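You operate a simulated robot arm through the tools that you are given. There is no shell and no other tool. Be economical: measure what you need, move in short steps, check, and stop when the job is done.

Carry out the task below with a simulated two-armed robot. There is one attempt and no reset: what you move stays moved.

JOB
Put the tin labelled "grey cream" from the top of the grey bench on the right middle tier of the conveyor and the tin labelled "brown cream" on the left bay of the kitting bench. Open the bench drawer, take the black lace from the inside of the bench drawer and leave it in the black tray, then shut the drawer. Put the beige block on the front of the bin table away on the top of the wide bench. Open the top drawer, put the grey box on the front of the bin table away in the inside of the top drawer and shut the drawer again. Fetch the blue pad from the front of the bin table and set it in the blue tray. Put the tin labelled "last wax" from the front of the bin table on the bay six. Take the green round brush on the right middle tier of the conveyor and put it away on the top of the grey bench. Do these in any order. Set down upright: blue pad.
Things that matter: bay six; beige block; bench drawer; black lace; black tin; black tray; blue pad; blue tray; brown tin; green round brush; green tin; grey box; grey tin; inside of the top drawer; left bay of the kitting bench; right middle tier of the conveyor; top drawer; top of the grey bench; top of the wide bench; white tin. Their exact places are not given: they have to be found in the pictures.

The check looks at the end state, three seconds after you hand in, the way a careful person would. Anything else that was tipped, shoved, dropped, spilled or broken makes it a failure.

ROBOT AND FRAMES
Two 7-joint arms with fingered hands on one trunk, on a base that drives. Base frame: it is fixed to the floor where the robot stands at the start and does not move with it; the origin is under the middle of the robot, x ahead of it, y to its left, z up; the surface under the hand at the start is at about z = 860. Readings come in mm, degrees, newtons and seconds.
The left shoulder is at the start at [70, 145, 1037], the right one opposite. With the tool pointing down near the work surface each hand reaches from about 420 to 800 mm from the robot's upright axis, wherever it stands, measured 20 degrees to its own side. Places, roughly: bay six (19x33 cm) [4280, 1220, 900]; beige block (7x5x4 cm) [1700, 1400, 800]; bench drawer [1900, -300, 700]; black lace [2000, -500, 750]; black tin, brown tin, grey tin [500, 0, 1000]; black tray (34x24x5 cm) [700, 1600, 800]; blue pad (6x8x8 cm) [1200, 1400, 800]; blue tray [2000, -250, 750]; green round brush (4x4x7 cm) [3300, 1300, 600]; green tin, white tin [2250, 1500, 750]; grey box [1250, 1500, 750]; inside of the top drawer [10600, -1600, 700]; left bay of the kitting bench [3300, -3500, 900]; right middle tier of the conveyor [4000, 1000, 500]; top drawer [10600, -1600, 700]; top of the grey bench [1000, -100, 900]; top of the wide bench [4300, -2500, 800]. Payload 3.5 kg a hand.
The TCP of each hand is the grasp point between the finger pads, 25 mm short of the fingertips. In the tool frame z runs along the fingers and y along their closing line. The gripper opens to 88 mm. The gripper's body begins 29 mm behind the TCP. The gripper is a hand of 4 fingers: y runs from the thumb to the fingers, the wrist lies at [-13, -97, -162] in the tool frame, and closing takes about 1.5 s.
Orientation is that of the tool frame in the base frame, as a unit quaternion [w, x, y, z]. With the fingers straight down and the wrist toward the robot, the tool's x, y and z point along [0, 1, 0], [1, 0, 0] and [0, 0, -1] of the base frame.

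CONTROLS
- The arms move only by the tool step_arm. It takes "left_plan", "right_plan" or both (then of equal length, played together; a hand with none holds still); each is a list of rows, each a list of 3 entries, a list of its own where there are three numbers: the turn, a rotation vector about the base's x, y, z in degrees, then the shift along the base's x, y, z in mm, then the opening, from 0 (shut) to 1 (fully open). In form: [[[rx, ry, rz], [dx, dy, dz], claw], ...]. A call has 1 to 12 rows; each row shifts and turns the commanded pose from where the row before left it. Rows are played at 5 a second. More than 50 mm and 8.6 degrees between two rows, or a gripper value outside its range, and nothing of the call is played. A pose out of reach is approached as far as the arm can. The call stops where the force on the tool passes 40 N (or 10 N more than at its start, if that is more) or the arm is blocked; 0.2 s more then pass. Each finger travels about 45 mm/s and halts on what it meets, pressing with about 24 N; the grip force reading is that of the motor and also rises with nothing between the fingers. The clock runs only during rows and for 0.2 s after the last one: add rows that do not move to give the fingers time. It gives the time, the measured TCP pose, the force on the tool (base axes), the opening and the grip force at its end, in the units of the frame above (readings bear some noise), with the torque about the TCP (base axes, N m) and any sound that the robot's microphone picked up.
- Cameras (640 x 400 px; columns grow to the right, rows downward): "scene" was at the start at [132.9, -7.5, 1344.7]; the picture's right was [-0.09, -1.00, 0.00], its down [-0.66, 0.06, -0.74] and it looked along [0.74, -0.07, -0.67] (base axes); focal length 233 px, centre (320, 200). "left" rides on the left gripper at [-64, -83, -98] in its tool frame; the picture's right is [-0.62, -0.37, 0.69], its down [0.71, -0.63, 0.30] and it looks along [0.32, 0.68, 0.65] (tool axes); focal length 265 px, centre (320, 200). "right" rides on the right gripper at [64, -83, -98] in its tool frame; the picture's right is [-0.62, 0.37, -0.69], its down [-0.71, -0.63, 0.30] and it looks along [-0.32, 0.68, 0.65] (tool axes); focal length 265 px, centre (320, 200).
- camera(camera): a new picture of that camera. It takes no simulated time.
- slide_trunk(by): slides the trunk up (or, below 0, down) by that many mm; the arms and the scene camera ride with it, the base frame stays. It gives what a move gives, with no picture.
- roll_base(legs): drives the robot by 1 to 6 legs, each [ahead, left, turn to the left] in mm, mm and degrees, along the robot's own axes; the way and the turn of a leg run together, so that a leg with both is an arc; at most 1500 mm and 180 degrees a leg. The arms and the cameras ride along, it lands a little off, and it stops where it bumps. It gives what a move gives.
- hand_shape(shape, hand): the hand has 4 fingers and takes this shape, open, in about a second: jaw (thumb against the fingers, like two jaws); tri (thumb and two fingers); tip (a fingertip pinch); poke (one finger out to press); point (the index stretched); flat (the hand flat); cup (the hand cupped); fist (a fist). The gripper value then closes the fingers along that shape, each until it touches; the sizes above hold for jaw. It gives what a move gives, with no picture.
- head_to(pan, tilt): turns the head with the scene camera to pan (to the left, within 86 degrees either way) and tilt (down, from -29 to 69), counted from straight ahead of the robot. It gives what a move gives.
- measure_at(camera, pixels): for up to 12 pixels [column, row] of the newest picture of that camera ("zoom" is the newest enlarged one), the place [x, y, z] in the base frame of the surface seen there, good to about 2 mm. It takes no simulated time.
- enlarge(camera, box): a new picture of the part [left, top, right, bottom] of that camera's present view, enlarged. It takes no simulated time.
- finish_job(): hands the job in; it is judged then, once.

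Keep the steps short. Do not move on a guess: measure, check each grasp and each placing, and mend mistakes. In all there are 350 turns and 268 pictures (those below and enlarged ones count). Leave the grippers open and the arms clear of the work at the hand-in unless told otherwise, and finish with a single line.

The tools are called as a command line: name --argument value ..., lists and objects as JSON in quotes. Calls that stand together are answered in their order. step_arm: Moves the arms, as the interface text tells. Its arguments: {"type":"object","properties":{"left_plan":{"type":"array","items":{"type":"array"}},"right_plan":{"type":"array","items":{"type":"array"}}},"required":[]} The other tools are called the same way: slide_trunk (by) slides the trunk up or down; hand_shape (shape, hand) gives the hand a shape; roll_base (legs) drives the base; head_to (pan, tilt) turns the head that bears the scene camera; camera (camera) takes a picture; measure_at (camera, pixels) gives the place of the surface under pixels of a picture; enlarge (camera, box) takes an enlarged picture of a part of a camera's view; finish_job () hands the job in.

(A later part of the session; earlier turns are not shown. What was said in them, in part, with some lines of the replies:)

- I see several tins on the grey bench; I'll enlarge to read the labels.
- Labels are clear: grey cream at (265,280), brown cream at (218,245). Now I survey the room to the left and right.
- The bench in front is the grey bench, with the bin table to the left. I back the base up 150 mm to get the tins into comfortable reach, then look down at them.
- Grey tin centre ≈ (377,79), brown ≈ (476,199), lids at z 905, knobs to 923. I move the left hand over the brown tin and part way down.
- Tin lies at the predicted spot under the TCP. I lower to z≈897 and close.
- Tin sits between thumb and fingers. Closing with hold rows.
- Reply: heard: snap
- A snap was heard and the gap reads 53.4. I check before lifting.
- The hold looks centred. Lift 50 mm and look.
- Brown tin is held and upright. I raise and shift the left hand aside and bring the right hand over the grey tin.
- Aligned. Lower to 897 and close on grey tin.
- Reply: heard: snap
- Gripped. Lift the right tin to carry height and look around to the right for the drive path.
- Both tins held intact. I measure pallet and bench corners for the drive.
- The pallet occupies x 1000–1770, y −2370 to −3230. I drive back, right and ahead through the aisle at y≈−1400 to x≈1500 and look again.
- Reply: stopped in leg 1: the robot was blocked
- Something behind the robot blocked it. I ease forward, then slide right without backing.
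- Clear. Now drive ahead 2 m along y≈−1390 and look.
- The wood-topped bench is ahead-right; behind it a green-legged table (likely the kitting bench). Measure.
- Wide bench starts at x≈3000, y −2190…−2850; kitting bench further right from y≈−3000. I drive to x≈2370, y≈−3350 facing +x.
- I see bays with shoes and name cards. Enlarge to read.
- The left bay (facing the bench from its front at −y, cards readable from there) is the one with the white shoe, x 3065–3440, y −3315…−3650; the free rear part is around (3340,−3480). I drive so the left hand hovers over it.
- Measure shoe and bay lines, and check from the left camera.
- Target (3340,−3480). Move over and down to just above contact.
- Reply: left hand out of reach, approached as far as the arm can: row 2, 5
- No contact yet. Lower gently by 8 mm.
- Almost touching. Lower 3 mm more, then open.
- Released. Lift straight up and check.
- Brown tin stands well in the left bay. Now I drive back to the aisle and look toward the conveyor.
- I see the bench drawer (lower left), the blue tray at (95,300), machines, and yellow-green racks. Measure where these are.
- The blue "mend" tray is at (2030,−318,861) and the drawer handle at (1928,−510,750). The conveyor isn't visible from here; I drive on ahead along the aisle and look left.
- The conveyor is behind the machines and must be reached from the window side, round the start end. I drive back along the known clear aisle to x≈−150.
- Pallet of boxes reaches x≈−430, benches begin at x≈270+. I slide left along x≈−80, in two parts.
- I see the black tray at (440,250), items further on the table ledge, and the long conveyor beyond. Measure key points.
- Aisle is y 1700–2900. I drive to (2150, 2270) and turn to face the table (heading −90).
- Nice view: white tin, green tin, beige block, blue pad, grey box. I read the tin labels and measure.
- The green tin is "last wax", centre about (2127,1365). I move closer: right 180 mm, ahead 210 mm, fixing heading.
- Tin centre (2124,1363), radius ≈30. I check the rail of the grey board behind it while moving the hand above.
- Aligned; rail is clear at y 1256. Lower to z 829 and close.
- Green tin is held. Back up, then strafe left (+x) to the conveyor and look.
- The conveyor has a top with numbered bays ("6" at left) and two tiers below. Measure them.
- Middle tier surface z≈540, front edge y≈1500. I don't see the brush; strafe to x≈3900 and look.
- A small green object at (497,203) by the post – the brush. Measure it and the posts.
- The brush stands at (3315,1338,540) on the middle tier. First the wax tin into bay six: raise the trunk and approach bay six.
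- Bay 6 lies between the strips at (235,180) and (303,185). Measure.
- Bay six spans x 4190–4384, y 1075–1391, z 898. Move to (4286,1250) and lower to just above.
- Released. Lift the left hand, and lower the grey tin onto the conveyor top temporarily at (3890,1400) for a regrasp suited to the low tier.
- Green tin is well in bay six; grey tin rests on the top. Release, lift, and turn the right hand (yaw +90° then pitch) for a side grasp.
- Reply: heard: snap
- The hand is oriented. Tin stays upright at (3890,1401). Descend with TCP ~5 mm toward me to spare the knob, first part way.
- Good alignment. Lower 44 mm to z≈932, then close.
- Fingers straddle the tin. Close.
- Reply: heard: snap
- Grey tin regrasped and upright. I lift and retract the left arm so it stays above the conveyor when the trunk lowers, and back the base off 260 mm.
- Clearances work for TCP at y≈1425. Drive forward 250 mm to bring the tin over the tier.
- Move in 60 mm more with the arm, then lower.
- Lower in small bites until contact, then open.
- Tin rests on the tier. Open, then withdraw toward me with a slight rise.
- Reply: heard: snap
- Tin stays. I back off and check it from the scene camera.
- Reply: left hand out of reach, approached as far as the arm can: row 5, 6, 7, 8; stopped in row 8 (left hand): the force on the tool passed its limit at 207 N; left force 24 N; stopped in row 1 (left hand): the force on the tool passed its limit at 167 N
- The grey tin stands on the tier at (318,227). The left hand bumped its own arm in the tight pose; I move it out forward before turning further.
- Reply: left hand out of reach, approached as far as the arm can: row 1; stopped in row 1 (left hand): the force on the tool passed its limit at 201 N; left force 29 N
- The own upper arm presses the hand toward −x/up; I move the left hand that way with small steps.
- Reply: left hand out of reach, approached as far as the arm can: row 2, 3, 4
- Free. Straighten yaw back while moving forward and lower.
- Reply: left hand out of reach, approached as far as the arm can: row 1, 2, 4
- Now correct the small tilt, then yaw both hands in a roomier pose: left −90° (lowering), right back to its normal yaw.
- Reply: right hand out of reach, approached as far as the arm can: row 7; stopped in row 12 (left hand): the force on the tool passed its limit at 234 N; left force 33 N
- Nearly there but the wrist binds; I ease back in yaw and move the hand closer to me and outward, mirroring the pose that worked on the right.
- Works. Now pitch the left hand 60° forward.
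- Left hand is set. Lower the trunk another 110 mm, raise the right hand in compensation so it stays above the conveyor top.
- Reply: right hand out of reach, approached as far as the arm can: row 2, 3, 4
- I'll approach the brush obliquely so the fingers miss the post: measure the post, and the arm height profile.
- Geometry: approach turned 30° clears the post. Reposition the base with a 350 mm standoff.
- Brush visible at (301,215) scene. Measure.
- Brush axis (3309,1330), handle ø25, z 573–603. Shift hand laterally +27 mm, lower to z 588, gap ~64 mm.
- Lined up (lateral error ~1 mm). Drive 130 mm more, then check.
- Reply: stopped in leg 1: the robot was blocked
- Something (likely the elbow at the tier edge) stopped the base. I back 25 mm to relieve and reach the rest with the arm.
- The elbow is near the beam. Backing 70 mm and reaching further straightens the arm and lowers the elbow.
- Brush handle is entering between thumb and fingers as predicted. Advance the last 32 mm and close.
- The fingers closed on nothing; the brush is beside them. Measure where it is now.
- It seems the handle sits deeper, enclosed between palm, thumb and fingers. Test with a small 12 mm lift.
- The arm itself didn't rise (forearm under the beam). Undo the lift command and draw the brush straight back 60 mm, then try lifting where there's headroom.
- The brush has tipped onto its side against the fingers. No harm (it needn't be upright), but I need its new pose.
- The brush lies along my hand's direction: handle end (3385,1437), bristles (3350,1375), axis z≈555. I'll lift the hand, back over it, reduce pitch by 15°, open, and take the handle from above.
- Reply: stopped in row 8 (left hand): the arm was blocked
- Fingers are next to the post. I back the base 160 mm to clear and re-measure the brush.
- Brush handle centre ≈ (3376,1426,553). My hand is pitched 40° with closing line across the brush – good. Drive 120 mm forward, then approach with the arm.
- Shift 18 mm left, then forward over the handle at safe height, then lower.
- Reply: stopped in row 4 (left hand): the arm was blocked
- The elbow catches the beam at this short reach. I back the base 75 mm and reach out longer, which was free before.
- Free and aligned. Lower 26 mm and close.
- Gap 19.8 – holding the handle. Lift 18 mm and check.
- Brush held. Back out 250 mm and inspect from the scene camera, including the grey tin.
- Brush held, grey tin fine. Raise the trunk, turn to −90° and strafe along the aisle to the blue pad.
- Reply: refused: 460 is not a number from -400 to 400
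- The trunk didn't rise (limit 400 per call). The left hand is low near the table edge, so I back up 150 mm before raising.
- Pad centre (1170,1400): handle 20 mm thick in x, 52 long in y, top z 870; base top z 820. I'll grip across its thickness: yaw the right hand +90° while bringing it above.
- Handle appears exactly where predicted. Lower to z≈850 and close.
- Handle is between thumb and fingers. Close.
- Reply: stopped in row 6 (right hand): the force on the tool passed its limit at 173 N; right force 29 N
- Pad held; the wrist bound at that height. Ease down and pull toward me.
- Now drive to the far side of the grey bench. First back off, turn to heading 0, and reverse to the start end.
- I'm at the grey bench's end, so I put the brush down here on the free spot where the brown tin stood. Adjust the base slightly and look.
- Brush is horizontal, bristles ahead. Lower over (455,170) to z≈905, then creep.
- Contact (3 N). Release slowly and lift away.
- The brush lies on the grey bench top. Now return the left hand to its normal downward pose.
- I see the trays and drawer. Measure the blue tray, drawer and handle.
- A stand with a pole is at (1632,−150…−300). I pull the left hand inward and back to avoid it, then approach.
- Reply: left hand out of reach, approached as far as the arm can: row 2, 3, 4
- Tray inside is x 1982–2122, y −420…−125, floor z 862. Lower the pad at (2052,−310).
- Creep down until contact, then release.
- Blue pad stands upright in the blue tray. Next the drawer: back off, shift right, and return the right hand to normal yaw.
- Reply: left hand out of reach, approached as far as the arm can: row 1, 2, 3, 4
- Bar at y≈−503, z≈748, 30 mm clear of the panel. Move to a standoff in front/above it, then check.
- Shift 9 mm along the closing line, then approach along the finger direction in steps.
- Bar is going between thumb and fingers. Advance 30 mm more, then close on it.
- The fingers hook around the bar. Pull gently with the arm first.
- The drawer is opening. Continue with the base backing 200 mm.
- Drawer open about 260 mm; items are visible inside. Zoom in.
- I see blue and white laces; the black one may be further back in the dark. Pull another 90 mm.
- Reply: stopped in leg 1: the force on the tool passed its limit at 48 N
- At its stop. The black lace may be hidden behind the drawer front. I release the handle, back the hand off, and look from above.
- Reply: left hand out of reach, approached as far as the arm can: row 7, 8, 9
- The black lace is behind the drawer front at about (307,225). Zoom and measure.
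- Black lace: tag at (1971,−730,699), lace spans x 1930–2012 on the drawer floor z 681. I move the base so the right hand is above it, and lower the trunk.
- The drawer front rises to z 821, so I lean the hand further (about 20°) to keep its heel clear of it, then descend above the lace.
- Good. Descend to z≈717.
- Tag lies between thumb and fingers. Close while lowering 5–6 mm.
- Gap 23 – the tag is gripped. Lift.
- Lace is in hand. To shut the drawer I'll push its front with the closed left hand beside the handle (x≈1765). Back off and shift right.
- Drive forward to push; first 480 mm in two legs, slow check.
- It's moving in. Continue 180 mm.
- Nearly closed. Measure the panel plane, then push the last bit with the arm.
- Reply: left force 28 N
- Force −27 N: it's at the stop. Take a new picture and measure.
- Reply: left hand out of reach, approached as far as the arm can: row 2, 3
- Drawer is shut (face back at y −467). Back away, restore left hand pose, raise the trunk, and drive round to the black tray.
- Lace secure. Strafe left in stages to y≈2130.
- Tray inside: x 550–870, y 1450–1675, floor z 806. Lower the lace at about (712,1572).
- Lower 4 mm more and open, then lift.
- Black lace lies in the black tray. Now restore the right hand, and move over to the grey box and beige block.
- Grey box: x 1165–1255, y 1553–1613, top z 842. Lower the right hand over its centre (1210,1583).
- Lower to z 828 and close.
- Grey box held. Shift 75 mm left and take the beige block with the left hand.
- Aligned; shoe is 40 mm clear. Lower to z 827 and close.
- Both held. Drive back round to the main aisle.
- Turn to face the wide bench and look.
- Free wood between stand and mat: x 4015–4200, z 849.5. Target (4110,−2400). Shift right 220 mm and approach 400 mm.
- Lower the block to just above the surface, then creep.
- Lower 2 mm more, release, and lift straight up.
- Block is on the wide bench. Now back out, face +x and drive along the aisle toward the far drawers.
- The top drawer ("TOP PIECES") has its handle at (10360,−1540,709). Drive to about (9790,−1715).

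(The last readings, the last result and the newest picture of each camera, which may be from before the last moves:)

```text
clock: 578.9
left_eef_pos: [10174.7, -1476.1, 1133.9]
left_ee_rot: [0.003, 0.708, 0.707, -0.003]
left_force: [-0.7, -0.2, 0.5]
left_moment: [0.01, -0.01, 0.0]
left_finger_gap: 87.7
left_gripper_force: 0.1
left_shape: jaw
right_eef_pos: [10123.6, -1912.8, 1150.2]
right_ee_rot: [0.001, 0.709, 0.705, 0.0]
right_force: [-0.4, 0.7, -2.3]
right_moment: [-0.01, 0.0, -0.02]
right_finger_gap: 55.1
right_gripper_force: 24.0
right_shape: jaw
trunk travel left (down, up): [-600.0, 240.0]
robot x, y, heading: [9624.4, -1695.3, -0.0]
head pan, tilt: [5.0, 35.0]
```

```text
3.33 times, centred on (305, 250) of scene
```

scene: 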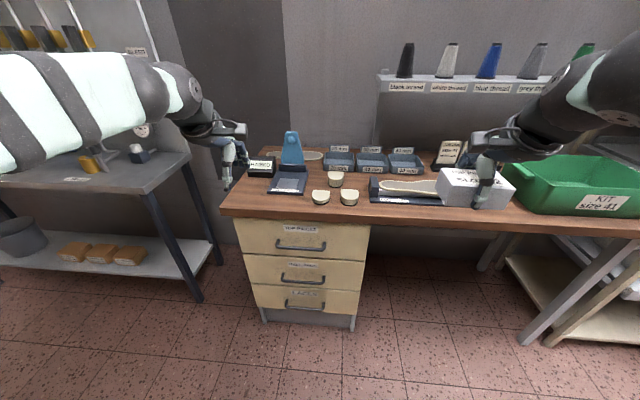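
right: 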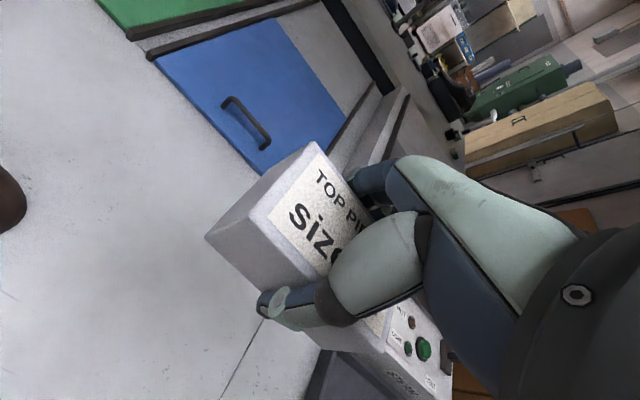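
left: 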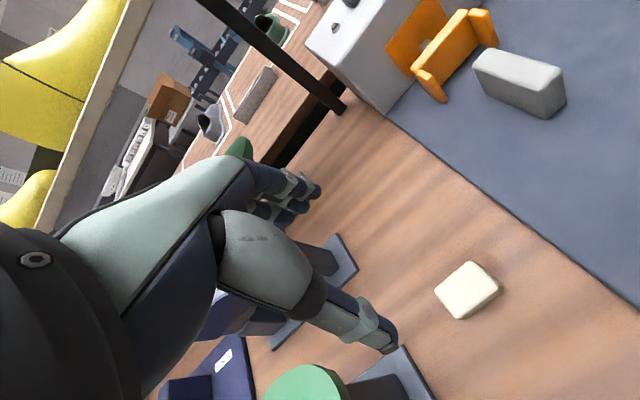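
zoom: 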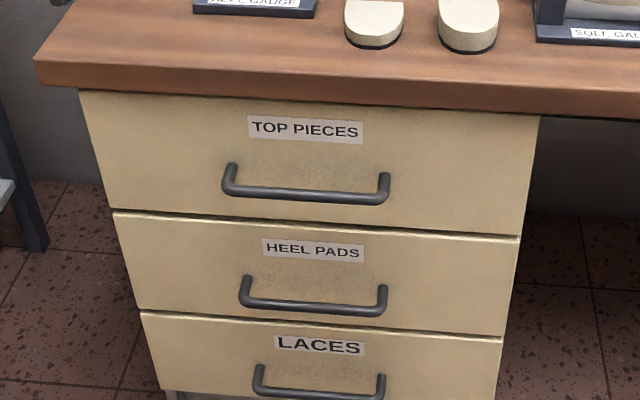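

Handle bar at x≈10366, z≈705, y −1470…−1650. Same approach as on the bench drawer. Position the base and pitch the left hand.

roll_base --legs '[[130, -84, 0]]'

slide_trunk --by -40

step_arm --left_plan '[[[0, -8.5, 0], [-8, 0, -35], 1], [[0, -8.5, 0], [-8, 0, -35], 1], [[0, -8.5, 0], [-8, 0, -35], 1], [[0, -8.5, 0], [-5, 0, -35], 0.6], [[0, 0, 0], [0, 0, -40], 0.4], [[0, 0, 0], [0, 0, -40], 0.4], [[0, 0, 0], [0, 0, 0], 0.4]]'

camera --camera "left"

```text
clock: 580.3
left_eef_pos: [10305.1, -1562.5, 1135.2]
left_ee_rot: [0.004, 0.71, 0.705, -0.003]
left_force: [-0.2, 0.1, -0.5]
left_moment: [0.0, 0.01, 0.02]
left_finger_gap: 87.7
left_gripper_force: 0.2
left_shape: jaw
right_eef_pos: [10250.2, -1999.4, 1150.5]
right_ee_rot: [0.002, 0.711, 0.703, -0.002]
right_force: [0.8, -0.7, -2.0]
right_moment: [-0.02, 0.01, -0.03]
right_finger_gap: 55.3
right_gripper_force: 24.0
right_shape: jaw
trunk travel left (down, up): [-600.0, 240.0]
robot x, y, heading: [9754.9, -1779.3, -0.5]
head pan, tilt: [5.0, 35.0]
```

```text
clock: 581.1
left_eef_pos: [10305.9, -1563.3, 1095.6]
left_ee_rot: [0.003, 0.71, 0.704, -0.003]
left_force: [0.6, 0.6, 0.0]
left_moment: [-0.02, -0.01, -0.03]
left_finger_gap: 87.6
left_gripper_force: 0.1
left_shape: jaw
right_eef_pos: [10249.9, -1999.9, 1110.5]
right_ee_rot: [0.001, 0.711, 0.704, -0.001]
right_force: [-0.3, 0.0, -1.7]
right_moment: [0.0, 0.01, 0.02]
right_finger_gap: 54.8
right_gripper_force: 24.0
right_shape: jaw
trunk travel left (down, up): [-560.0, 280.0]
robot x, y, heading: [9753.9, -1780.3, -0.5]
head pan, tilt: [5.0, 35.0]
```

```text
clock: 582.7
left_eef_pos: [10273.8, -1561.8, 876.1]
left_ee_rot: [0.208, 0.679, 0.673, 0.206]
left_force: [-0.1, -0.4, -0.5]
left_moment: [-0.04, -0.01, -0.01]
left_finger_gap: 35.5
left_gripper_force: 0.0
left_shape: jaw
right_eef_pos: [10250.9, -1999.4, 1111.1]
right_ee_rot: [0.0, 0.711, 0.703, 0.0]
right_force: [-1.0, 0.9, -0.6]
right_moment: [-0.02, 0.01, 0.0]
right_finger_gap: 55.2
right_gripper_force: 23.8
right_shape: jaw
trunk travel left (down, up): [-560.0, 280.0]
robot x, y, heading: [9749.9, -1779.9, -0.7]
head pan, tilt: [5.0, 35.0]
```

```text
82 pictures are left
```

left: 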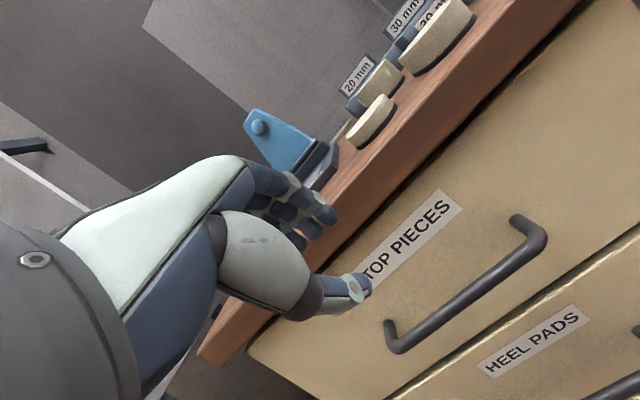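

measure_at --camera "left" --pixels '[[470, 292], [440, 315], [500, 268], [535, 230], [390, 325]]'

```text
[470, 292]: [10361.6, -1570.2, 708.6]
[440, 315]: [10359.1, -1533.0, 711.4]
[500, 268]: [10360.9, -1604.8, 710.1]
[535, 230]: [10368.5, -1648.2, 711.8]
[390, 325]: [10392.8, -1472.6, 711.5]
```

step_arm --left_plan '[[[0, 0, 0], [10, 0, -45], 0.4], [[0, 0, 0], [23, 0, -46], 0.4], [[0, 0, 0], [18, 0, -27], 0.4], [[0, 0, 0], [18, 0, -27], 0.4], [[0, 0, 0], [0, 0, 0], 0.4]]'

camera --camera "left"

```text
refused: row 2 steps farther than a row can; nothing moved
```

```text
81 pictures are left
```

left: 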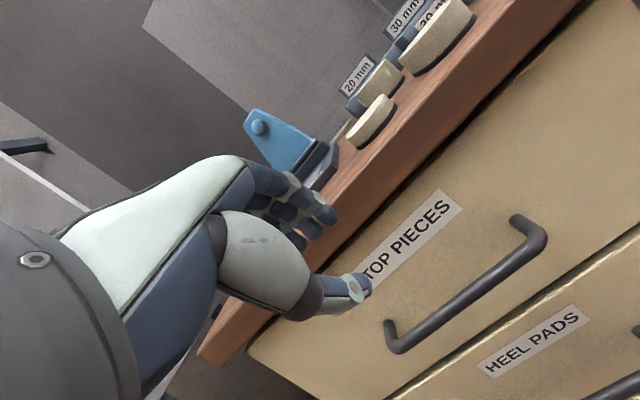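

step_arm --left_plan '[[[0, 0, 0], [10, 0, -40], 0.4], [[0, 0, 0], [12, 0, -40], 0.4], [[0, 0, 0], [11, 0, -11], 0.4], [[0, 0, 0], [18, 0, -27], 0.4], [[0, 0, 0], [18, 0, -27], 0.4], [[0, 0, 0], [0, 0, 0], 0.4]]'

camera --camera "left"

```text
clock: 584.1
left_eef_pos: [10345.9, -1562.7, 729.0]
left_ee_rot: [0.209, 0.679, 0.673, 0.205]
left_force: [0.7, 0.5, 0.1]
left_moment: [-0.04, -0.04, -0.02]
left_finger_gap: 35.5
left_gripper_force: 0.1
left_shape: jaw
right_eef_pos: [10250.4, -2000.3, 1110.7]
right_ee_rot: [0.001, 0.711, 0.704, 0.0]
right_force: [-0.1, -0.6, -1.5]
right_moment: [0.01, -0.03, 0.03]
right_finger_gap: 55.3
right_gripper_force: 24.5
right_shape: jaw
trunk travel left (down, up): [-560.0, 280.0]
robot x, y, heading: [9752.8, -1776.1, -0.2]
head pan, tilt: [5.0, 35.0]
```

```text
80 pictures are left
```

left: 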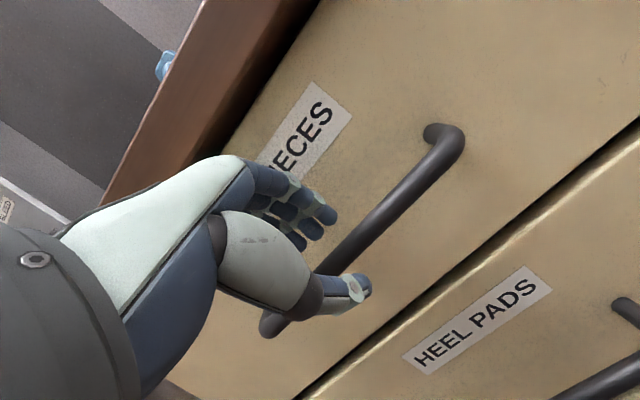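

The bar is going between. Advance the last 27 mm and close.

step_arm --left_plan '[[[0, 0, 0], [7, 0, -11], 0.4], [[0, 0, 0], [7, 0, -11], 0.4], [[0, 0, 0], [0, 0, 0], 0.2], [[0, 0, 0], [0, 0, 0], 0.1], [[0, 0, 0], [0, 0, 0], 0], [[0, 0, 0], [0, 0, 0], 0], [[0, 0, 0], [0, 0, 0], 0]]'

step_arm --left_plan '[[[0, 0, 0], [-12, 0, 0], 0], [[0, 0, 0], [-15, 0, 0], 0], [[0, 0, 0], [-20, 0, 0], 0], [[0, 0, 0], [-20, 0, 0], 0]]'

camera --camera "scene"

```text
clock: 585.7
left_eef_pos: [10359.9, -1563.6, 705.4]
left_ee_rot: [0.208, 0.68, 0.673, 0.203]
left_force: [2.1, -0.6, -6.0]
left_moment: [-0.03, 0.01, -0.05]
left_finger_gap: 0.1
left_gripper_force: 24.1
left_shape: jaw
right_eef_pos: [10251.6, -1999.0, 1109.7]
right_ee_rot: [0.001, 0.711, 0.703, -0.002]
right_force: [0.4, -0.4, -1.1]
right_moment: [-0.02, -0.04, 0.02]
right_finger_gap: 55.0
right_gripper_force: 24.5
right_shape: jaw
trunk travel left (down, up): [-560.0, 280.0]
robot x, y, heading: [9755.1, -1780.3, -0.2]
head pan, tilt: [5.0, 35.0]
```

```text
clock: 586.7
left_eef_pos: [10292.3, -1562.8, 705.1]
left_ee_rot: [0.208, 0.68, 0.673, 0.203]
left_force: [0.7, -0.7, -11.2]
left_moment: [-0.01, 0.04, -0.06]
left_finger_gap: 0.0
left_gripper_force: 24.4
left_shape: jaw
right_eef_pos: [10252.5, -2000.9, 1109.8]
right_ee_rot: [0.0, 0.711, 0.703, -0.002]
right_force: [0.5, -0.2, -2.1]
right_moment: [0.0, 0.02, 0.0]
right_finger_gap: 55.3
right_gripper_force: 23.8
right_shape: jaw
trunk travel left (down, up): [-560.0, 280.0]
robot x, y, heading: [9751.9, -1777.4, -0.2]
head pan, tilt: [5.0, 35.0]
```

```text
79 pictures are left
```

scene: 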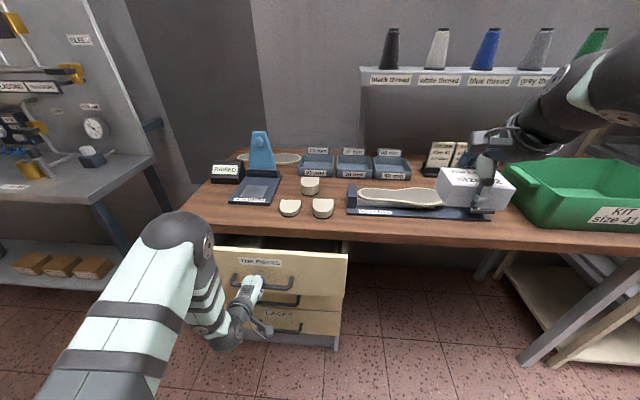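

Opening. Back the base 220 mm to pull it further.

roll_base --legs '[[-210, 0, 0]]'

camera --camera "scene"

```text
clock: 588.3
left_eef_pos: [10087.1, -1562.5, 705.4]
left_ee_rot: [0.209, 0.68, 0.673, 0.204]
left_force: [1.9, -6.3, -13.1]
left_moment: [-0.03, 0.06, -0.12]
left_finger_gap: 0.0
left_gripper_force: 24.1
left_shape: jaw
right_eef_pos: [10045.1, -2001.2, 1109.6]
right_ee_rot: [0.0, 0.711, 0.703, 0.0]
right_force: [0.0, 0.1, -1.2]
right_moment: [-0.02, 0.01, -0.01]
right_finger_gap: 54.8
right_gripper_force: 23.9
right_shape: jaw
trunk travel left (down, up): [-560.0, 280.0]
robot x, y, heading: [9546.3, -1774.7, -0.4]
head pan, tilt: [5.0, 35.0]
```

```text
78 pictures are left
```

scene: 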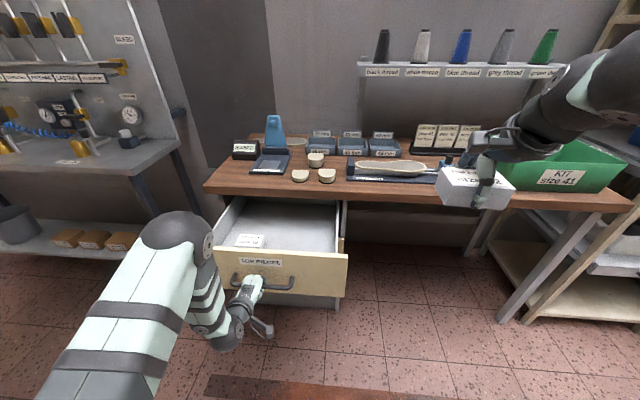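

Open ~273 mm; a box is already inside at left, free space at right. Release the handle and withdraw the left hand.

step_arm --left_plan '[[[0, 0, 0], [0, 0, 0], 0.2], [[0, 0, 0], [0, 0, 0], 0.4], [[0, 0, 0], [0, 0, 0], 0.4], [[0, 0, 0], [-14, 0, 20], 0.4], [[0, 0, 0], [-20, 0, 28], 0.4], [[0, 0, 0], [-25, 0, 36], 0.5], [[0, 0, 0], [-10, 20, 40], 1], [[0, 0, 0], [0, 20, 40], 1], [[0, 0, 0], [0, 20, 40], 1], [[0, 0, 0], [0, 0, 40], 1]]'

slide_trunk --by 40

camera --camera "scene"

```text
clock: 590.3
left_eef_pos: [10006.5, -1498.4, 866.9]
left_ee_rot: [0.251, 0.643, 0.7, 0.181]
left_force: [49.4, 2.5, -55.7]
left_moment: [3.9, -5.72, 3.21]
left_finger_gap: 87.6
left_gripper_force: 0.0
left_shape: jaw
left hand out of reach, approached as far as the arm can: row 6, 7, 8, 9
right_eef_pos: [10042.1, -2000.1, 1109.3]
right_ee_rot: [0.001, 0.711, 0.703, -0.002]
right_force: [-0.2, -0.6, -1.1]
right_moment: [-0.01, 0.01, 0.01]
right_finger_gap: 55.3
right_gripper_force: 23.6
right_shape: jaw
trunk travel left (down, up): [-560.0, 280.0]
robot x, y, heading: [9541.6, -1775.0, -0.4]
head pan, tilt: [5.0, 35.0]
stopped in row 9 (left hand): the force on the tool passed its limit at 330 N (the readings are from after the stop); the commanded pose is now the measured one
```

```text
clock: 590.6
left_eef_pos: [10006.8, -1497.8, 869.7]
left_ee_rot: [0.25, 0.643, 0.7, 0.184]
left_force: [16.7, 1.9, -19.5]
left_moment: [1.38, -2.08, 1.02]
left_finger_gap: 87.9
left_gripper_force: 0.1
left_shape: jaw
right_eef_pos: [10043.8, -1998.4, 1112.5]
right_ee_rot: [0.001, 0.711, 0.703, -0.002]
right_force: [0.4, -0.6, -2.0]
right_moment: [0.0, -0.03, 0.04]
right_finger_gap: 55.2
right_gripper_force: 24.0
right_shape: jaw
trunk travel left (down, up): [-563.0, 277.0]
robot x, y, heading: [9549.5, -1780.8, -0.2]
head pan, tilt: [5.0, 35.0]
stopped: the force on the tool passed its limit at 87 N (the readings are from after the stop); the commanded pose is now the measured one
```

```text
77 pictures are left
```

scene: 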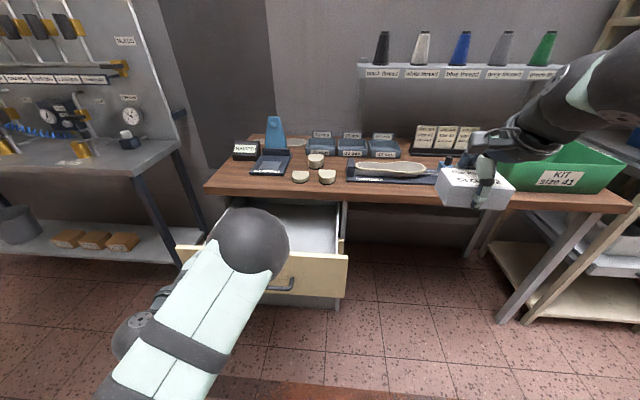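

The left arm is folded against itself; ease the hand forward/down (direction of the force).

step_arm --left_plan '[[[0, 0, 0], [10, 0, -10], 1], [[0, 0, 0], [15, 5, -10], 1], [[0, 0, 0], [15, 10, -5], 1]]'

camera --camera "left"

camera --camera "scene"

```text
clock: 591.1
left_eef_pos: [10020.7, -1495.7, 856.3]
left_ee_rot: [0.248, 0.646, 0.698, 0.186]
left_force: [3.2, 1.3, -1.1]
left_moment: [0.02, 0.0, 0.11]
left_finger_gap: 87.8
left_gripper_force: 0.0
left_shape: jaw
right_eef_pos: [10043.2, -1998.0, 1112.2]
right_ee_rot: [0.0, 0.711, 0.703, -0.003]
right_force: [-0.3, -0.2, -2.4]
right_moment: [0.0, -0.03, 0.02]
right_finger_gap: 55.2
right_gripper_force: 23.9
right_shape: jaw
trunk travel left (down, up): [-563.0, 277.0]
robot x, y, heading: [9546.3, -1775.1, -0.3]
head pan, tilt: [5.0, 35.0]
stopped in row 2 (left hand): the force on the tool passed its limit at 60 N (the readings are from after the stop); the commanded pose is now the measured one
```

```text
76 pictures are left
```

left: 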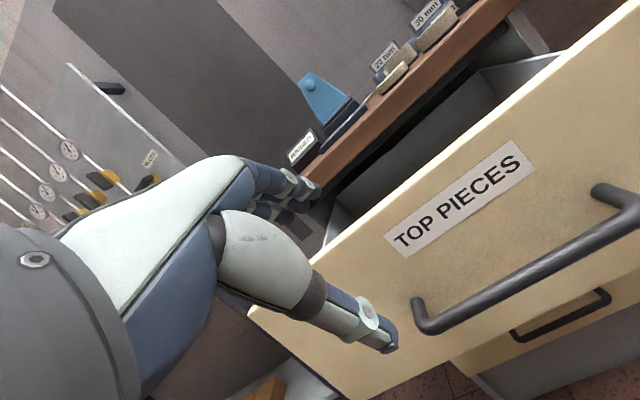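

```text
75 pictures are left
```

scene: 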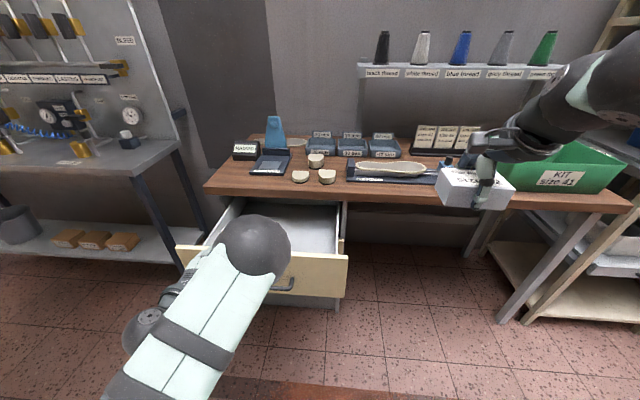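

measure_at --camera "scene" --pixels '[[255, 240], [255, 220], [285, 255], [310, 255], [190, 247], [330, 255], [320, 225], [300, 235]]'

```text
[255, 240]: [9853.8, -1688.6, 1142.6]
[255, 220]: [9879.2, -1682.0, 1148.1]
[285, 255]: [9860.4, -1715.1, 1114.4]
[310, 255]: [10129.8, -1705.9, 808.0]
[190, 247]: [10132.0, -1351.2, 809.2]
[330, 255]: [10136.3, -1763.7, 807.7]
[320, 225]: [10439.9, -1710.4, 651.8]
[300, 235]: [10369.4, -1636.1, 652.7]
```

The elbow is clear of the drawer; it's only self-contact. Retrace the path the hand came by.

step_arm --left_plan '[[[0, 0, 0], [4, -8, -10], 1], [[0, 0, 0], [4, -12, -12], 1], [[0, 0, 0], [4, -15, -15], 1], [[0, 0, 0], [0, -15, -15], 1]]'

camera --camera "scene"

```text
clock: 592.1
left_eef_pos: [10031.2, -1546.6, 806.0]
left_ee_rot: [0.249, 0.645, 0.698, 0.185]
left_force: [0.5, -0.6, 0.5]
left_moment: [0.01, -0.01, -0.04]
left_finger_gap: 87.9
left_gripper_force: 0.1
left_shape: jaw
right_eef_pos: [10043.6, -1995.6, 1112.0]
right_ee_rot: [0.0, 0.711, 0.703, -0.003]
right_force: [-0.1, -0.1, -2.2]
right_moment: [-0.02, 0.02, -0.01]
right_finger_gap: 55.2
right_gripper_force: 24.1
right_shape: jaw
trunk travel left (down, up): [-563.0, 277.0]
robot x, y, heading: [9548.0, -1776.8, -0.3]
head pan, tilt: [5.0, 35.0]
```

```text
74 pictures are left
```

scene: 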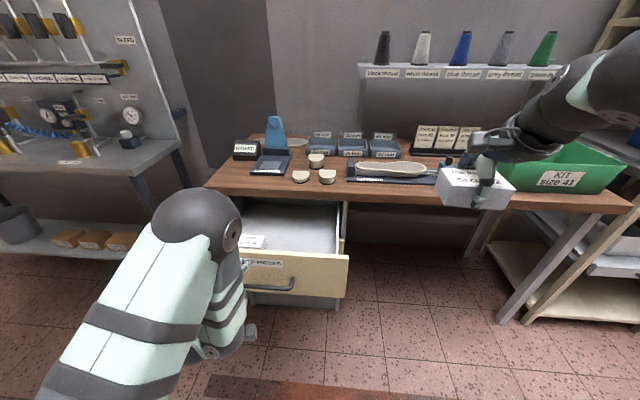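

measure_at --camera "scene" --pixels '[[183, 145], [150, 185], [60, 165], [250, 242], [265, 240], [320, 245], [335, 235], [275, 250], [300, 212], [325, 212], [345, 240], [240, 215]]'

enlarge --camera "scene" --box '[200, 180, 370, 310]'

```text
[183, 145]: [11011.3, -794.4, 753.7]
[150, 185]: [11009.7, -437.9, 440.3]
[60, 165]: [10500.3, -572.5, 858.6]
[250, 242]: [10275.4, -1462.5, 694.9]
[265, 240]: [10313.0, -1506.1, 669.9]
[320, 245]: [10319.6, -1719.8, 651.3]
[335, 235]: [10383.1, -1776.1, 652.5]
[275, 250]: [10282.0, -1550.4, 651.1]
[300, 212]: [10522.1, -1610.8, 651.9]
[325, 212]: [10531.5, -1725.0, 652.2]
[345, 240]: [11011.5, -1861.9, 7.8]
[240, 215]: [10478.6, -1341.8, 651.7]
```

```text
3.08 times, centred on (285, 245) of scene
```

zoom: 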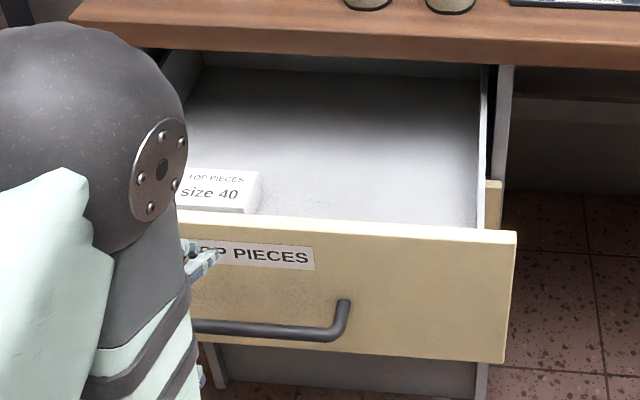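

Drawer floor z 652, front panel top z 809 (x 10129–10148), desk edge x≈10385. I'll set the box at (10290,−1650). Reposition the base.

roll_base --legs '[[-60, 0, 0.3], [0, 350, 0], [255, 0, 0]]'

head_to --pan -20 --tilt 50

camera --camera "scene"

camera --camera "right"

```text
clock: 596.4
left_eef_pos: [10223.4, -1189.9, 806.2]
left_ee_rot: [0.246, 0.642, 0.702, 0.187]
left_force: [-0.1, -1.0, -0.5]
left_moment: [0.02, 0.01, -0.02]
left_finger_gap: 87.6
left_gripper_force: 0.1
left_shape: jaw
right_eef_pos: [10239.6, -1641.5, 1111.6]
right_ee_rot: [0.001, 0.707, 0.707, -0.002]
right_force: [-0.4, -0.1, -1.0]
right_moment: [0.01, 0.01, -0.01]
right_finger_gap: 55.1
right_gripper_force: 23.9
right_shape: jaw
trunk travel left (down, up): [-563.0, 277.0]
robot x, y, heading: [9737.8, -1425.9, 0.2]
head pan, tilt: [5.0, 35.0]
```

```text
clock: 597.3
left_eef_pos: [10223.7, -1190.0, 807.4]
left_ee_rot: [0.245, 0.641, 0.702, 0.188]
left_force: [0.5, -0.2, -0.3]
left_moment: [-0.01, -0.02, -0.02]
left_finger_gap: 87.8
left_gripper_force: 0.2
left_shape: jaw
right_eef_pos: [10238.6, -1642.2, 1113.9]
right_ee_rot: [0.0, 0.708, 0.706, -0.002]
right_force: [-0.4, 0.1, -1.7]
right_moment: [0.0, 0.0, -0.02]
right_finger_gap: 55.0
right_gripper_force: 24.4
right_shape: jaw
trunk travel left (down, up): [-563.0, 277.0]
robot x, y, heading: [9740.5, -1427.0, 0.3]
head pan, tilt: [-20.0, 50.0]
```

```text
72 pictures are left
```

scene: 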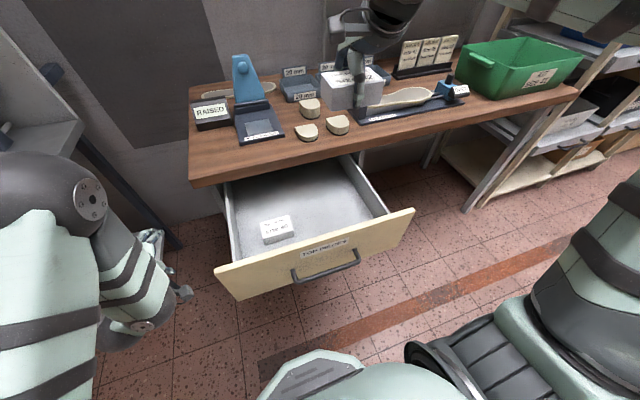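

```text
71 pictures are left
```

right: 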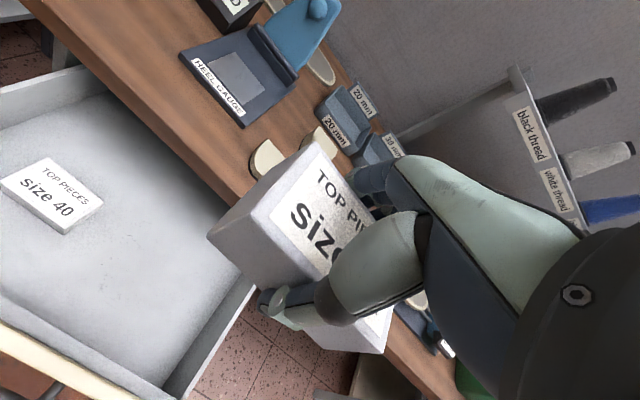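

measure_at --camera "scene" --pixels '[[385, 212], [375, 215], [350, 225], [345, 165], [330, 200], [262, 222], [293, 219], [295, 232], [268, 240], [320, 145], [410, 212], [300, 235]]'

```text
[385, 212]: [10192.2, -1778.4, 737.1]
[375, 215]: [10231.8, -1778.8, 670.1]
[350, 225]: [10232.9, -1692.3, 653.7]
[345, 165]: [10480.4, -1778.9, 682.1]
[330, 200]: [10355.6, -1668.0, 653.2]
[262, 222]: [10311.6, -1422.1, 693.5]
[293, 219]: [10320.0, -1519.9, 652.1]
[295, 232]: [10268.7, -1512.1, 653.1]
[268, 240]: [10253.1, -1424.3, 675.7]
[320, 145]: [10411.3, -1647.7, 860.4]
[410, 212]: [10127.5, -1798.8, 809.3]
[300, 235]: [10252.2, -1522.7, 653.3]
```

Move over (10295,−1648) and descend in two stages.

step_arm --right_plan '[[[0, 0, 0], [27, -3, 0], 0], [[0, 0, 0], [28, -3, 0], 0], [[0, 0, 0], [0, 0, -45], 0], [[0, 0, 0], [0, 0, -45], 0], [[0, 0, 0], [0, 0, -45], 0], [[0, 0, 0], [0, 0, -45], 0], [[0, 0, 0], [0, 0, -45], 0], [[0, 0, 0], [0, 0, -45], 0], [[0, 0, 0], [0, 0, -45], 0]]'

camera --camera "scene"

camera --camera "right"

```text
clock: 599.3
left_eef_pos: [10224.1, -1188.9, 805.2]
left_ee_rot: [0.246, 0.642, 0.702, 0.187]
left_force: [0.6, 0.3, -0.1]
left_moment: [-0.01, 0.03, 0.0]
left_finger_gap: 87.8
left_gripper_force: 0.0
left_shape: jaw
right_eef_pos: [10295.5, -1649.4, 796.6]
right_ee_rot: [0.0, 0.707, 0.707, 0.0]
right_force: [-0.3, 0.3, -2.7]
right_moment: [0.04, -0.02, -0.01]
right_finger_gap: 55.0
right_gripper_force: 24.2
right_shape: jaw
trunk travel left (down, up): [-563.0, 277.0]
robot x, y, heading: [9739.4, -1425.4, 0.3]
head pan, tilt: [-20.0, 50.0]
```

```text
70 pictures are left
```

scene: 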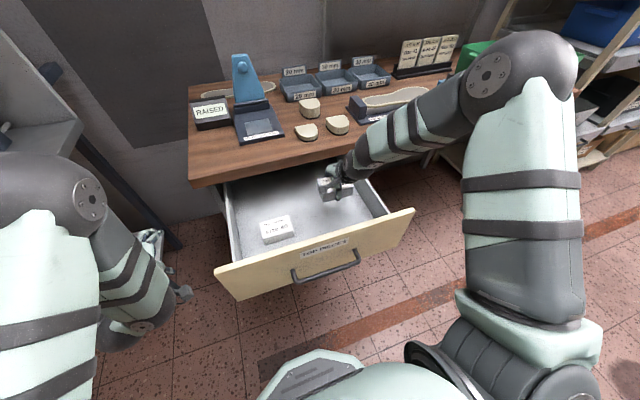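

```text
69 pictures are left
```

right: 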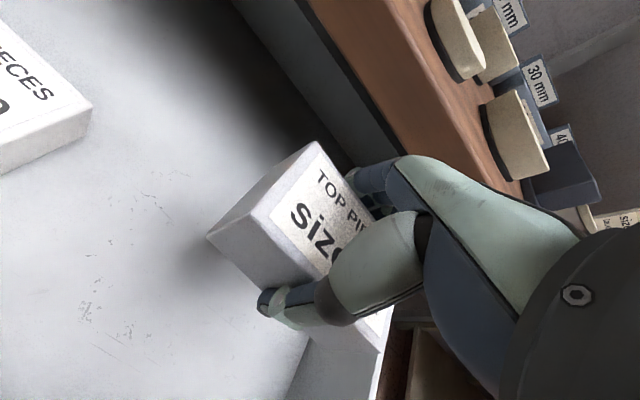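

The forearm swings over the desk; measure its clearance before going lower.

measure_at --camera "scene" --pixels '[[365, 155], [385, 140], [410, 128], [440, 115], [470, 100], [515, 75], [350, 175], [400, 100], [420, 88]]'

```text
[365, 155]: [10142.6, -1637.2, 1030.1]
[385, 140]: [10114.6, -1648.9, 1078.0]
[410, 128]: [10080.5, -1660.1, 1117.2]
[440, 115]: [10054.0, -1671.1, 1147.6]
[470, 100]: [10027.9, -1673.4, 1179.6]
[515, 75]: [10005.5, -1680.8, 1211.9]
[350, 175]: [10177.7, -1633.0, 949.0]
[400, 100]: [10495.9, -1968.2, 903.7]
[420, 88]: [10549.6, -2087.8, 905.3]
```

Forearm rises steeply toward me – clear. Continue down.

step_arm --right_plan '[[[0, 0, 0], [0, 0, -40], 0], [[0, 0, 0], [0, 0, -40], 0], [[0, 0, 0], [0, 0, -24], 0], [[0, 0, 0], [0, 0, -5], 0], [[0, 0, 0], [0, 0, 0], 0]]'

step_arm --right_plan '[[[0, 0, 0], [0, 0, -3], 0], [[0, 0, 0], [0, 0, -3], 0], [[0, 0, 0], [0, 0, 0], 0]]'

camera --camera "right"

```text
clock: 600.5
left_eef_pos: [10223.4, -1190.5, 805.3]
left_ee_rot: [0.246, 0.642, 0.701, 0.187]
left_force: [0.0, 0.5, -0.2]
left_moment: [-0.03, -0.01, -0.01]
left_finger_gap: 87.7
left_gripper_force: 0.1
left_shape: jaw
right_eef_pos: [10294.3, -1647.2, 687.5]
right_ee_rot: [0.0, 0.707, 0.707, -0.002]
right_force: [0.1, -0.4, -1.2]
right_moment: [-0.02, -0.04, 0.01]
right_finger_gap: 55.0
right_gripper_force: 24.3
right_shape: jaw
trunk travel left (down, up): [-563.0, 277.0]
robot x, y, heading: [9740.7, -1424.7, 0.1]
head pan, tilt: [-20.0, 50.0]
```

```text
clock: 601.3
left_eef_pos: [10222.8, -1189.0, 805.3]
left_ee_rot: [0.246, 0.641, 0.702, 0.187]
left_force: [-0.2, 0.1, -0.3]
left_moment: [0.0, 0.02, -0.02]
left_finger_gap: 87.6
left_gripper_force: 0.0
left_shape: jaw
right_eef_pos: [10294.4, -1648.2, 682.6]
right_ee_rot: [0.001, 0.707, 0.707, -0.003]
right_force: [-0.5, 0.3, -1.4]
right_moment: [0.02, -0.02, -0.02]
right_finger_gap: 54.8
right_gripper_force: 24.0
right_shape: jaw
trunk travel left (down, up): [-563.0, 277.0]
robot x, y, heading: [9742.6, -1428.2, 0.4]
head pan, tilt: [-20.0, 50.0]
```

```text
68 pictures are left
```

right: 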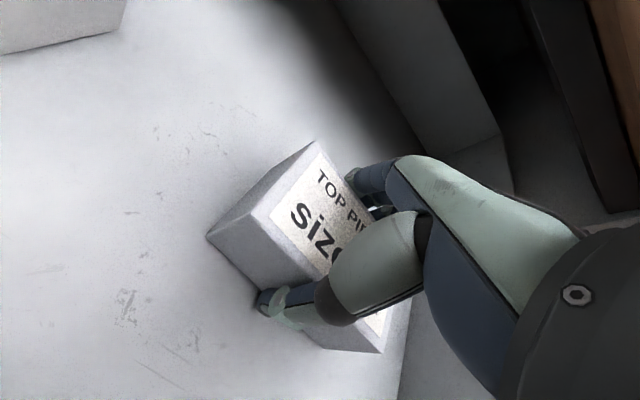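

Release (2 mm lower), then lift straight out.

step_arm --right_plan '[[[0, 0, 0], [0, 0, -2], 0], [[0, 0, 0], [0, 0, 0], 0.65], [[0, 0, 0], [0, 0, 0], 0.8], [[0, 0, 0], [0, 0, 0], 0.9], [[0, 0, 0], [0, 0, 0], 0.9], [[0, 0, 0], [0, 0, 20], 0.9], [[0, 0, 0], [0, 0, 40], 0.9], [[0, 0, 0], [0, 0, 45], 0.9], [[0, 0, 0], [0, 0, 48], 0.9], [[0, 0, 0], [0, 0, 48], 1], [[0, 0, 0], [0, 0, 48], 1], [[0, 0, 0], [0, 0, 48], 1]]'

camera --camera "right"

```text
clock: 603.9
left_eef_pos: [10222.7, -1189.2, 806.9]
left_ee_rot: [0.246, 0.641, 0.702, 0.187]
left_force: [0.2, 0.1, 0.3]
left_moment: [0.04, 0.02, -0.01]
left_finger_gap: 87.8
left_gripper_force: 0.0
left_shape: jaw
right_eef_pos: [10295.9, -1645.6, 977.5]
right_ee_rot: [0.0, 0.707, 0.707, -0.002]
right_force: [0.7, -0.1, -0.4]
right_moment: [-0.04, 0.0, -0.01]
right_finger_gap: 87.9
right_gripper_force: 0.0
right_shape: jaw
trunk travel left (down, up): [-563.0, 277.0]
robot x, y, heading: [9738.7, -1428.4, 0.4]
head pan, tilt: [-20.0, 50.0]
```

```text
67 pictures are left
```

right: 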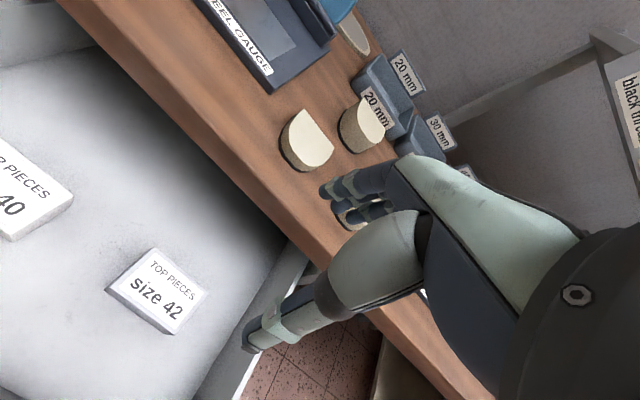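

Grey box lies in the drawer. Now shut it: raise/retract the right hand, back off, and align the closed left hand with the panel's left part.

roll_base --legs '[[-300, 0, 0], [0, -212, 0]]'

step_arm --left_plan '[[[0, 0, 0], [0, 0, -20], 0.5], [[0, 0, 0], [0, 0, -27], 0], [[0, 0, 0], [0, 0, 0], 0], [[0, 0, 0], [0, 0, 0], 0], [[0, 0, 0], [0, 0, 0], 0], [[0, 0, 0], [0, 0, 0], 0], [[0, 0, 0], [0, 0, 0], 0]]' --right_plan '[[[0, 0, 0], [-20, 0, 35], 1], [[0, 0, 0], [-20, 0, 35], 1], [[0, 0, 0], [-20, 0, 35], 1], [[0, 0, 0], [0, 0, 35], 1], [[0, 0, 0], [0, 0, 0], 1], [[0, 0, 0], [0, 0, 0], 1], [[0, 0, 0], [0, 0, 0], 1]]'

head_to --pan 10 --tilt 42

camera --camera "scene"

```text
clock: 607.1
left_eef_pos: [9927.4, -1403.6, 805.9]
left_ee_rot: [0.247, 0.644, 0.7, 0.187]
left_force: [0.4, -0.1, -0.1]
left_moment: [-0.01, 0.02, 0.01]
left_finger_gap: 87.8
left_gripper_force: 0.2
left_shape: jaw
right_eef_pos: [9997.6, -1860.5, 977.8]
right_ee_rot: [0.001, 0.708, 0.706, -0.002]
right_force: [-0.5, -0.1, -0.2]
right_moment: [0.02, 0.02, 0.0]
right_finger_gap: 87.8
right_gripper_force: 0.1
right_shape: jaw
trunk travel left (down, up): [-563.0, 277.0]
robot x, y, heading: [9440.8, -1637.2, 0.4]
head pan, tilt: [-20.0, 50.0]
```

```text
clock: 608.7
left_eef_pos: [9927.5, -1402.8, 760.2]
left_ee_rot: [0.246, 0.643, 0.7, 0.187]
left_force: [-0.7, 0.1, 0.1]
left_moment: [-0.04, 0.0, -0.03]
left_finger_gap: 0.0
left_gripper_force: 23.7
left_shape: jaw
right_eef_pos: [9938.1, -1859.1, 1118.3]
right_ee_rot: [0.0, 0.708, 0.706, -0.002]
right_force: [-0.4, 0.5, -0.5]
right_moment: [0.02, -0.02, 0.03]
right_finger_gap: 87.8
right_gripper_force: 0.0
right_shape: jaw
trunk travel left (down, up): [-563.0, 277.0]
robot x, y, heading: [9443.8, -1640.3, -0.0]
head pan, tilt: [-20.0, 50.0]
```

```text
clock: 609.7
left_eef_pos: [9926.3, -1403.4, 758.5]
left_ee_rot: [0.247, 0.644, 0.7, 0.186]
left_force: [-0.1, 0.8, 0.2]
left_moment: [0.02, -0.02, 0.01]
left_finger_gap: 0.2
left_gripper_force: 23.4
left_shape: jaw
right_eef_pos: [9938.2, -1859.5, 1117.2]
right_ee_rot: [0.001, 0.708, 0.706, -0.002]
right_force: [-0.5, -0.6, -0.8]
right_moment: [0.03, 0.03, -0.03]
right_finger_gap: 87.6
right_gripper_force: 0.0
right_shape: jaw
trunk travel left (down, up): [-563.0, 277.0]
robot x, y, heading: [9438.8, -1637.1, -0.4]
head pan, tilt: [10.0, 42.0]
```

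```text
66 pictures are left
```

scene: 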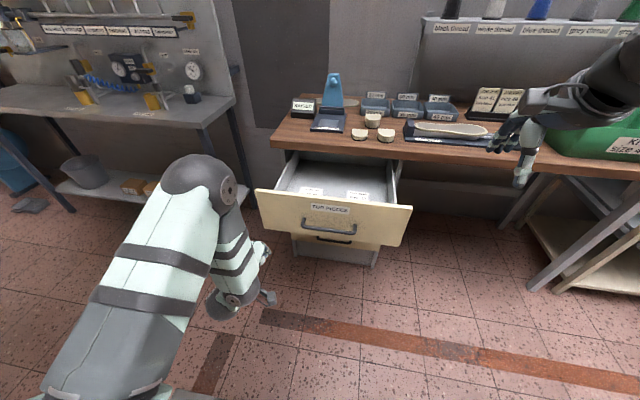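

Push: drive forward in two parts.

roll_base --legs '[[270, 0, 0.3]]'

camera --camera "scene"

```text
clock: 611.6
left_eef_pos: [10193.7, -1398.6, 758.9]
left_ee_rot: [0.246, 0.641, 0.702, 0.187]
left_force: [0.2, 0.5, 0.7]
left_moment: [-0.02, 0.01, 0.01]
left_finger_gap: 0.1
left_gripper_force: 23.4
left_shape: jaw
right_eef_pos: [10208.2, -1855.1, 1117.1]
right_ee_rot: [0.0, 0.706, 0.708, -0.002]
right_force: [0.1, -0.8, 0.3]
right_moment: [0.0, -0.01, 0.01]
right_finger_gap: 87.9
right_gripper_force: 0.0
right_shape: jaw
trunk travel left (down, up): [-563.0, 277.0]
robot x, y, heading: [9712.7, -1637.0, 0.2]
head pan, tilt: [10.0, 42.0]
```

```text
65 pictures are left
```

scene: 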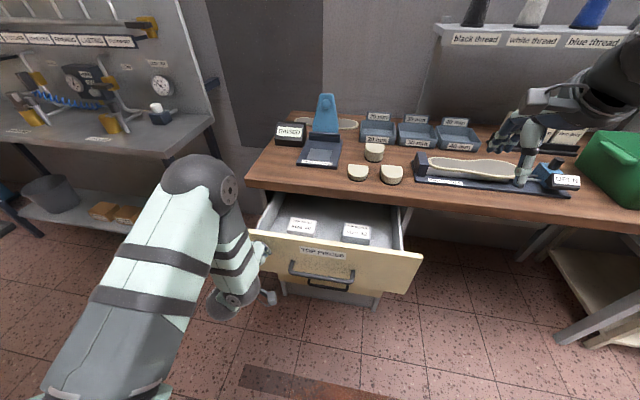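

Moving in. Continue 165 mm.

roll_base --legs '[[165, 0, 0]]'

step_arm --left_plan '[[[0, 0, 0], [8, 0, 0], 0], [[0, 0, 0], [8, 0, 0], 0], [[0, 0, 0], [8, 0, 0], 0], [[0, 0, 0], [8, 0, 0], 0], [[0, 0, 0], [0, 0, 0], 0]]'

camera --camera "scene"

```text
clock: 613.0
left_eef_pos: [10356.7, -1398.7, 758.9]
left_ee_rot: [0.247, 0.641, 0.702, 0.188]
left_force: [0.4, 0.1, -0.2]
left_moment: [0.0, 0.01, -0.02]
left_finger_gap: 0.0
left_gripper_force: 24.3
left_shape: jaw
right_eef_pos: [10368.6, -1855.1, 1118.4]
right_ee_rot: [0.001, 0.707, 0.708, -0.002]
right_force: [0.8, 0.0, -0.2]
right_moment: [0.01, -0.03, -0.02]
right_finger_gap: 87.5
right_gripper_force: 0.0
right_shape: jaw
trunk travel left (down, up): [-563.0, 277.0]
robot x, y, heading: [9873.5, -1633.0, 0.4]
head pan, tilt: [10.0, 42.0]
```

```text
clock: 614.2
left_eef_pos: [10385.1, -1396.1, 760.7]
left_ee_rot: [0.245, 0.641, 0.703, 0.187]
left_force: [-18.7, 0.8, 0.4]
left_moment: [-0.04, -0.06, 0.08]
left_finger_gap: 0.1
left_gripper_force: 24.0
left_shape: jaw
right_eef_pos: [10365.8, -1854.2, 1120.0]
right_ee_rot: [0.002, 0.707, 0.708, 0.0]
right_force: [0.2, 1.1, 1.2]
right_moment: [-0.03, 0.0, 0.01]
right_finger_gap: 87.7
right_gripper_force: 0.0
right_shape: jaw
trunk travel left (down, up): [-563.0, 277.0]
robot x, y, heading: [9872.1, -1633.1, 0.5]
head pan, tilt: [10.0, 42.0]
```

```text
64 pictures are left
```

scene: 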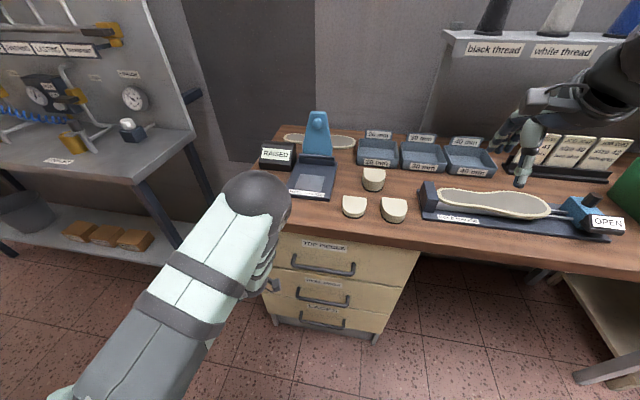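

measure_at --camera "scene" --pixels '[[380, 265], [300, 255], [350, 290], [390, 290], [340, 315]]'

step_arm --left_plan '[[[0, 0, 0], [-15, 0, 3], 0], [[0, 0, 0], [-15, 0, 0], 0.3]]'

roll_base --legs '[[-400, 0, 0]]'

camera --camera "scene"

```text
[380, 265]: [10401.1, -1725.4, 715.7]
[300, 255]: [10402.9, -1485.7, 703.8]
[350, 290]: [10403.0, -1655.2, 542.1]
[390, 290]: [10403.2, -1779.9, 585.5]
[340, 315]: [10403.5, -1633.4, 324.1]
```

```text
clock: 614.8
left_eef_pos: [10358.3, -1400.1, 762.4]
left_ee_rot: [0.246, 0.642, 0.702, 0.188]
left_force: [-0.1, 0.2, 0.4]
left_moment: [-0.01, -0.02, 0.0]
left_finger_gap: 25.2
left_gripper_force: 0.0
left_shape: jaw
right_eef_pos: [10369.2, -1854.0, 1118.4]
right_ee_rot: [0.001, 0.707, 0.707, -0.001]
right_force: [-1.1, 0.3, -0.7]
right_moment: [-0.01, -0.01, 0.02]
right_finger_gap: 87.8
right_gripper_force: 0.0
right_shape: jaw
trunk travel left (down, up): [-563.0, 277.0]
robot x, y, heading: [9873.5, -1634.1, 0.3]
head pan, tilt: [10.0, 42.0]
```

```text
clock: 617.3
left_eef_pos: [9962.2, -1400.6, 762.9]
left_ee_rot: [0.245, 0.641, 0.702, 0.188]
left_force: [-0.4, -0.3, 0.6]
left_moment: [0.03, 0.02, 0.01]
left_finger_gap: 25.9
left_gripper_force: 0.1
left_shape: jaw
right_eef_pos: [9972.9, -1855.9, 1117.2]
right_ee_rot: [0.001, 0.706, 0.708, -0.002]
right_force: [-1.2, -0.8, 0.2]
right_moment: [0.02, -0.05, -0.01]
right_finger_gap: 87.7
right_gripper_force: 0.0
right_shape: jaw
trunk travel left (down, up): [-563.0, 277.0]
robot x, y, heading: [9478.6, -1636.2, 0.6]
head pan, tilt: [10.0, 42.0]
```

```text
63 pictures are left
```

scene: 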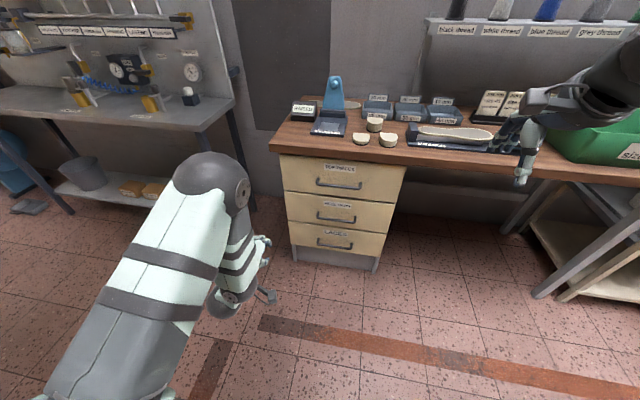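

The drawer face is flush (x 10402) with the others. Open the left hand fully and finish.

step_arm --left_plan '[[[0, 0, 0], [0, 0, 0], 1], [[0, 0, 0], [0, 0, 0], 1], [[0, 0, 0], [0, 0, 0], 1], [[0, 0, 0], [0, 0, 0], 1], [[0, 0, 0], [0, 0, 0], 1], [[0, 0, 0], [0, 0, 0], 1], [[0, 0, 0], [0, 0, 0], 1]]'

finish_job

```text
clock: 618.9
left_eef_pos: [9962.0, -1400.7, 762.5]
left_ee_rot: [0.246, 0.641, 0.703, 0.187]
left_force: [0.7, -0.8, 0.0]
left_moment: [0.01, 0.02, 0.04]
left_finger_gap: 87.8
left_gripper_force: 0.1
left_shape: jaw
right_eef_pos: [9974.5, -1858.0, 1117.2]
right_ee_rot: [0.001, 0.706, 0.708, -0.002]
right_force: [-0.8, 0.4, -0.1]
right_moment: [0.0, 0.02, 0.02]
right_finger_gap: 87.8
right_gripper_force: 0.1
right_shape: jaw
trunk travel left (down, up): [-563.0, 277.0]
robot x, y, heading: [9475.4, -1636.8, 0.2]
head pan, tilt: [10.0, 42.0]
```

```text
The job is handed in.
```

All the tasks are done and handed in; the one flaw is that the green round brush tipped over during pick-up, so it lies on its side on the grey bench instead of standing.
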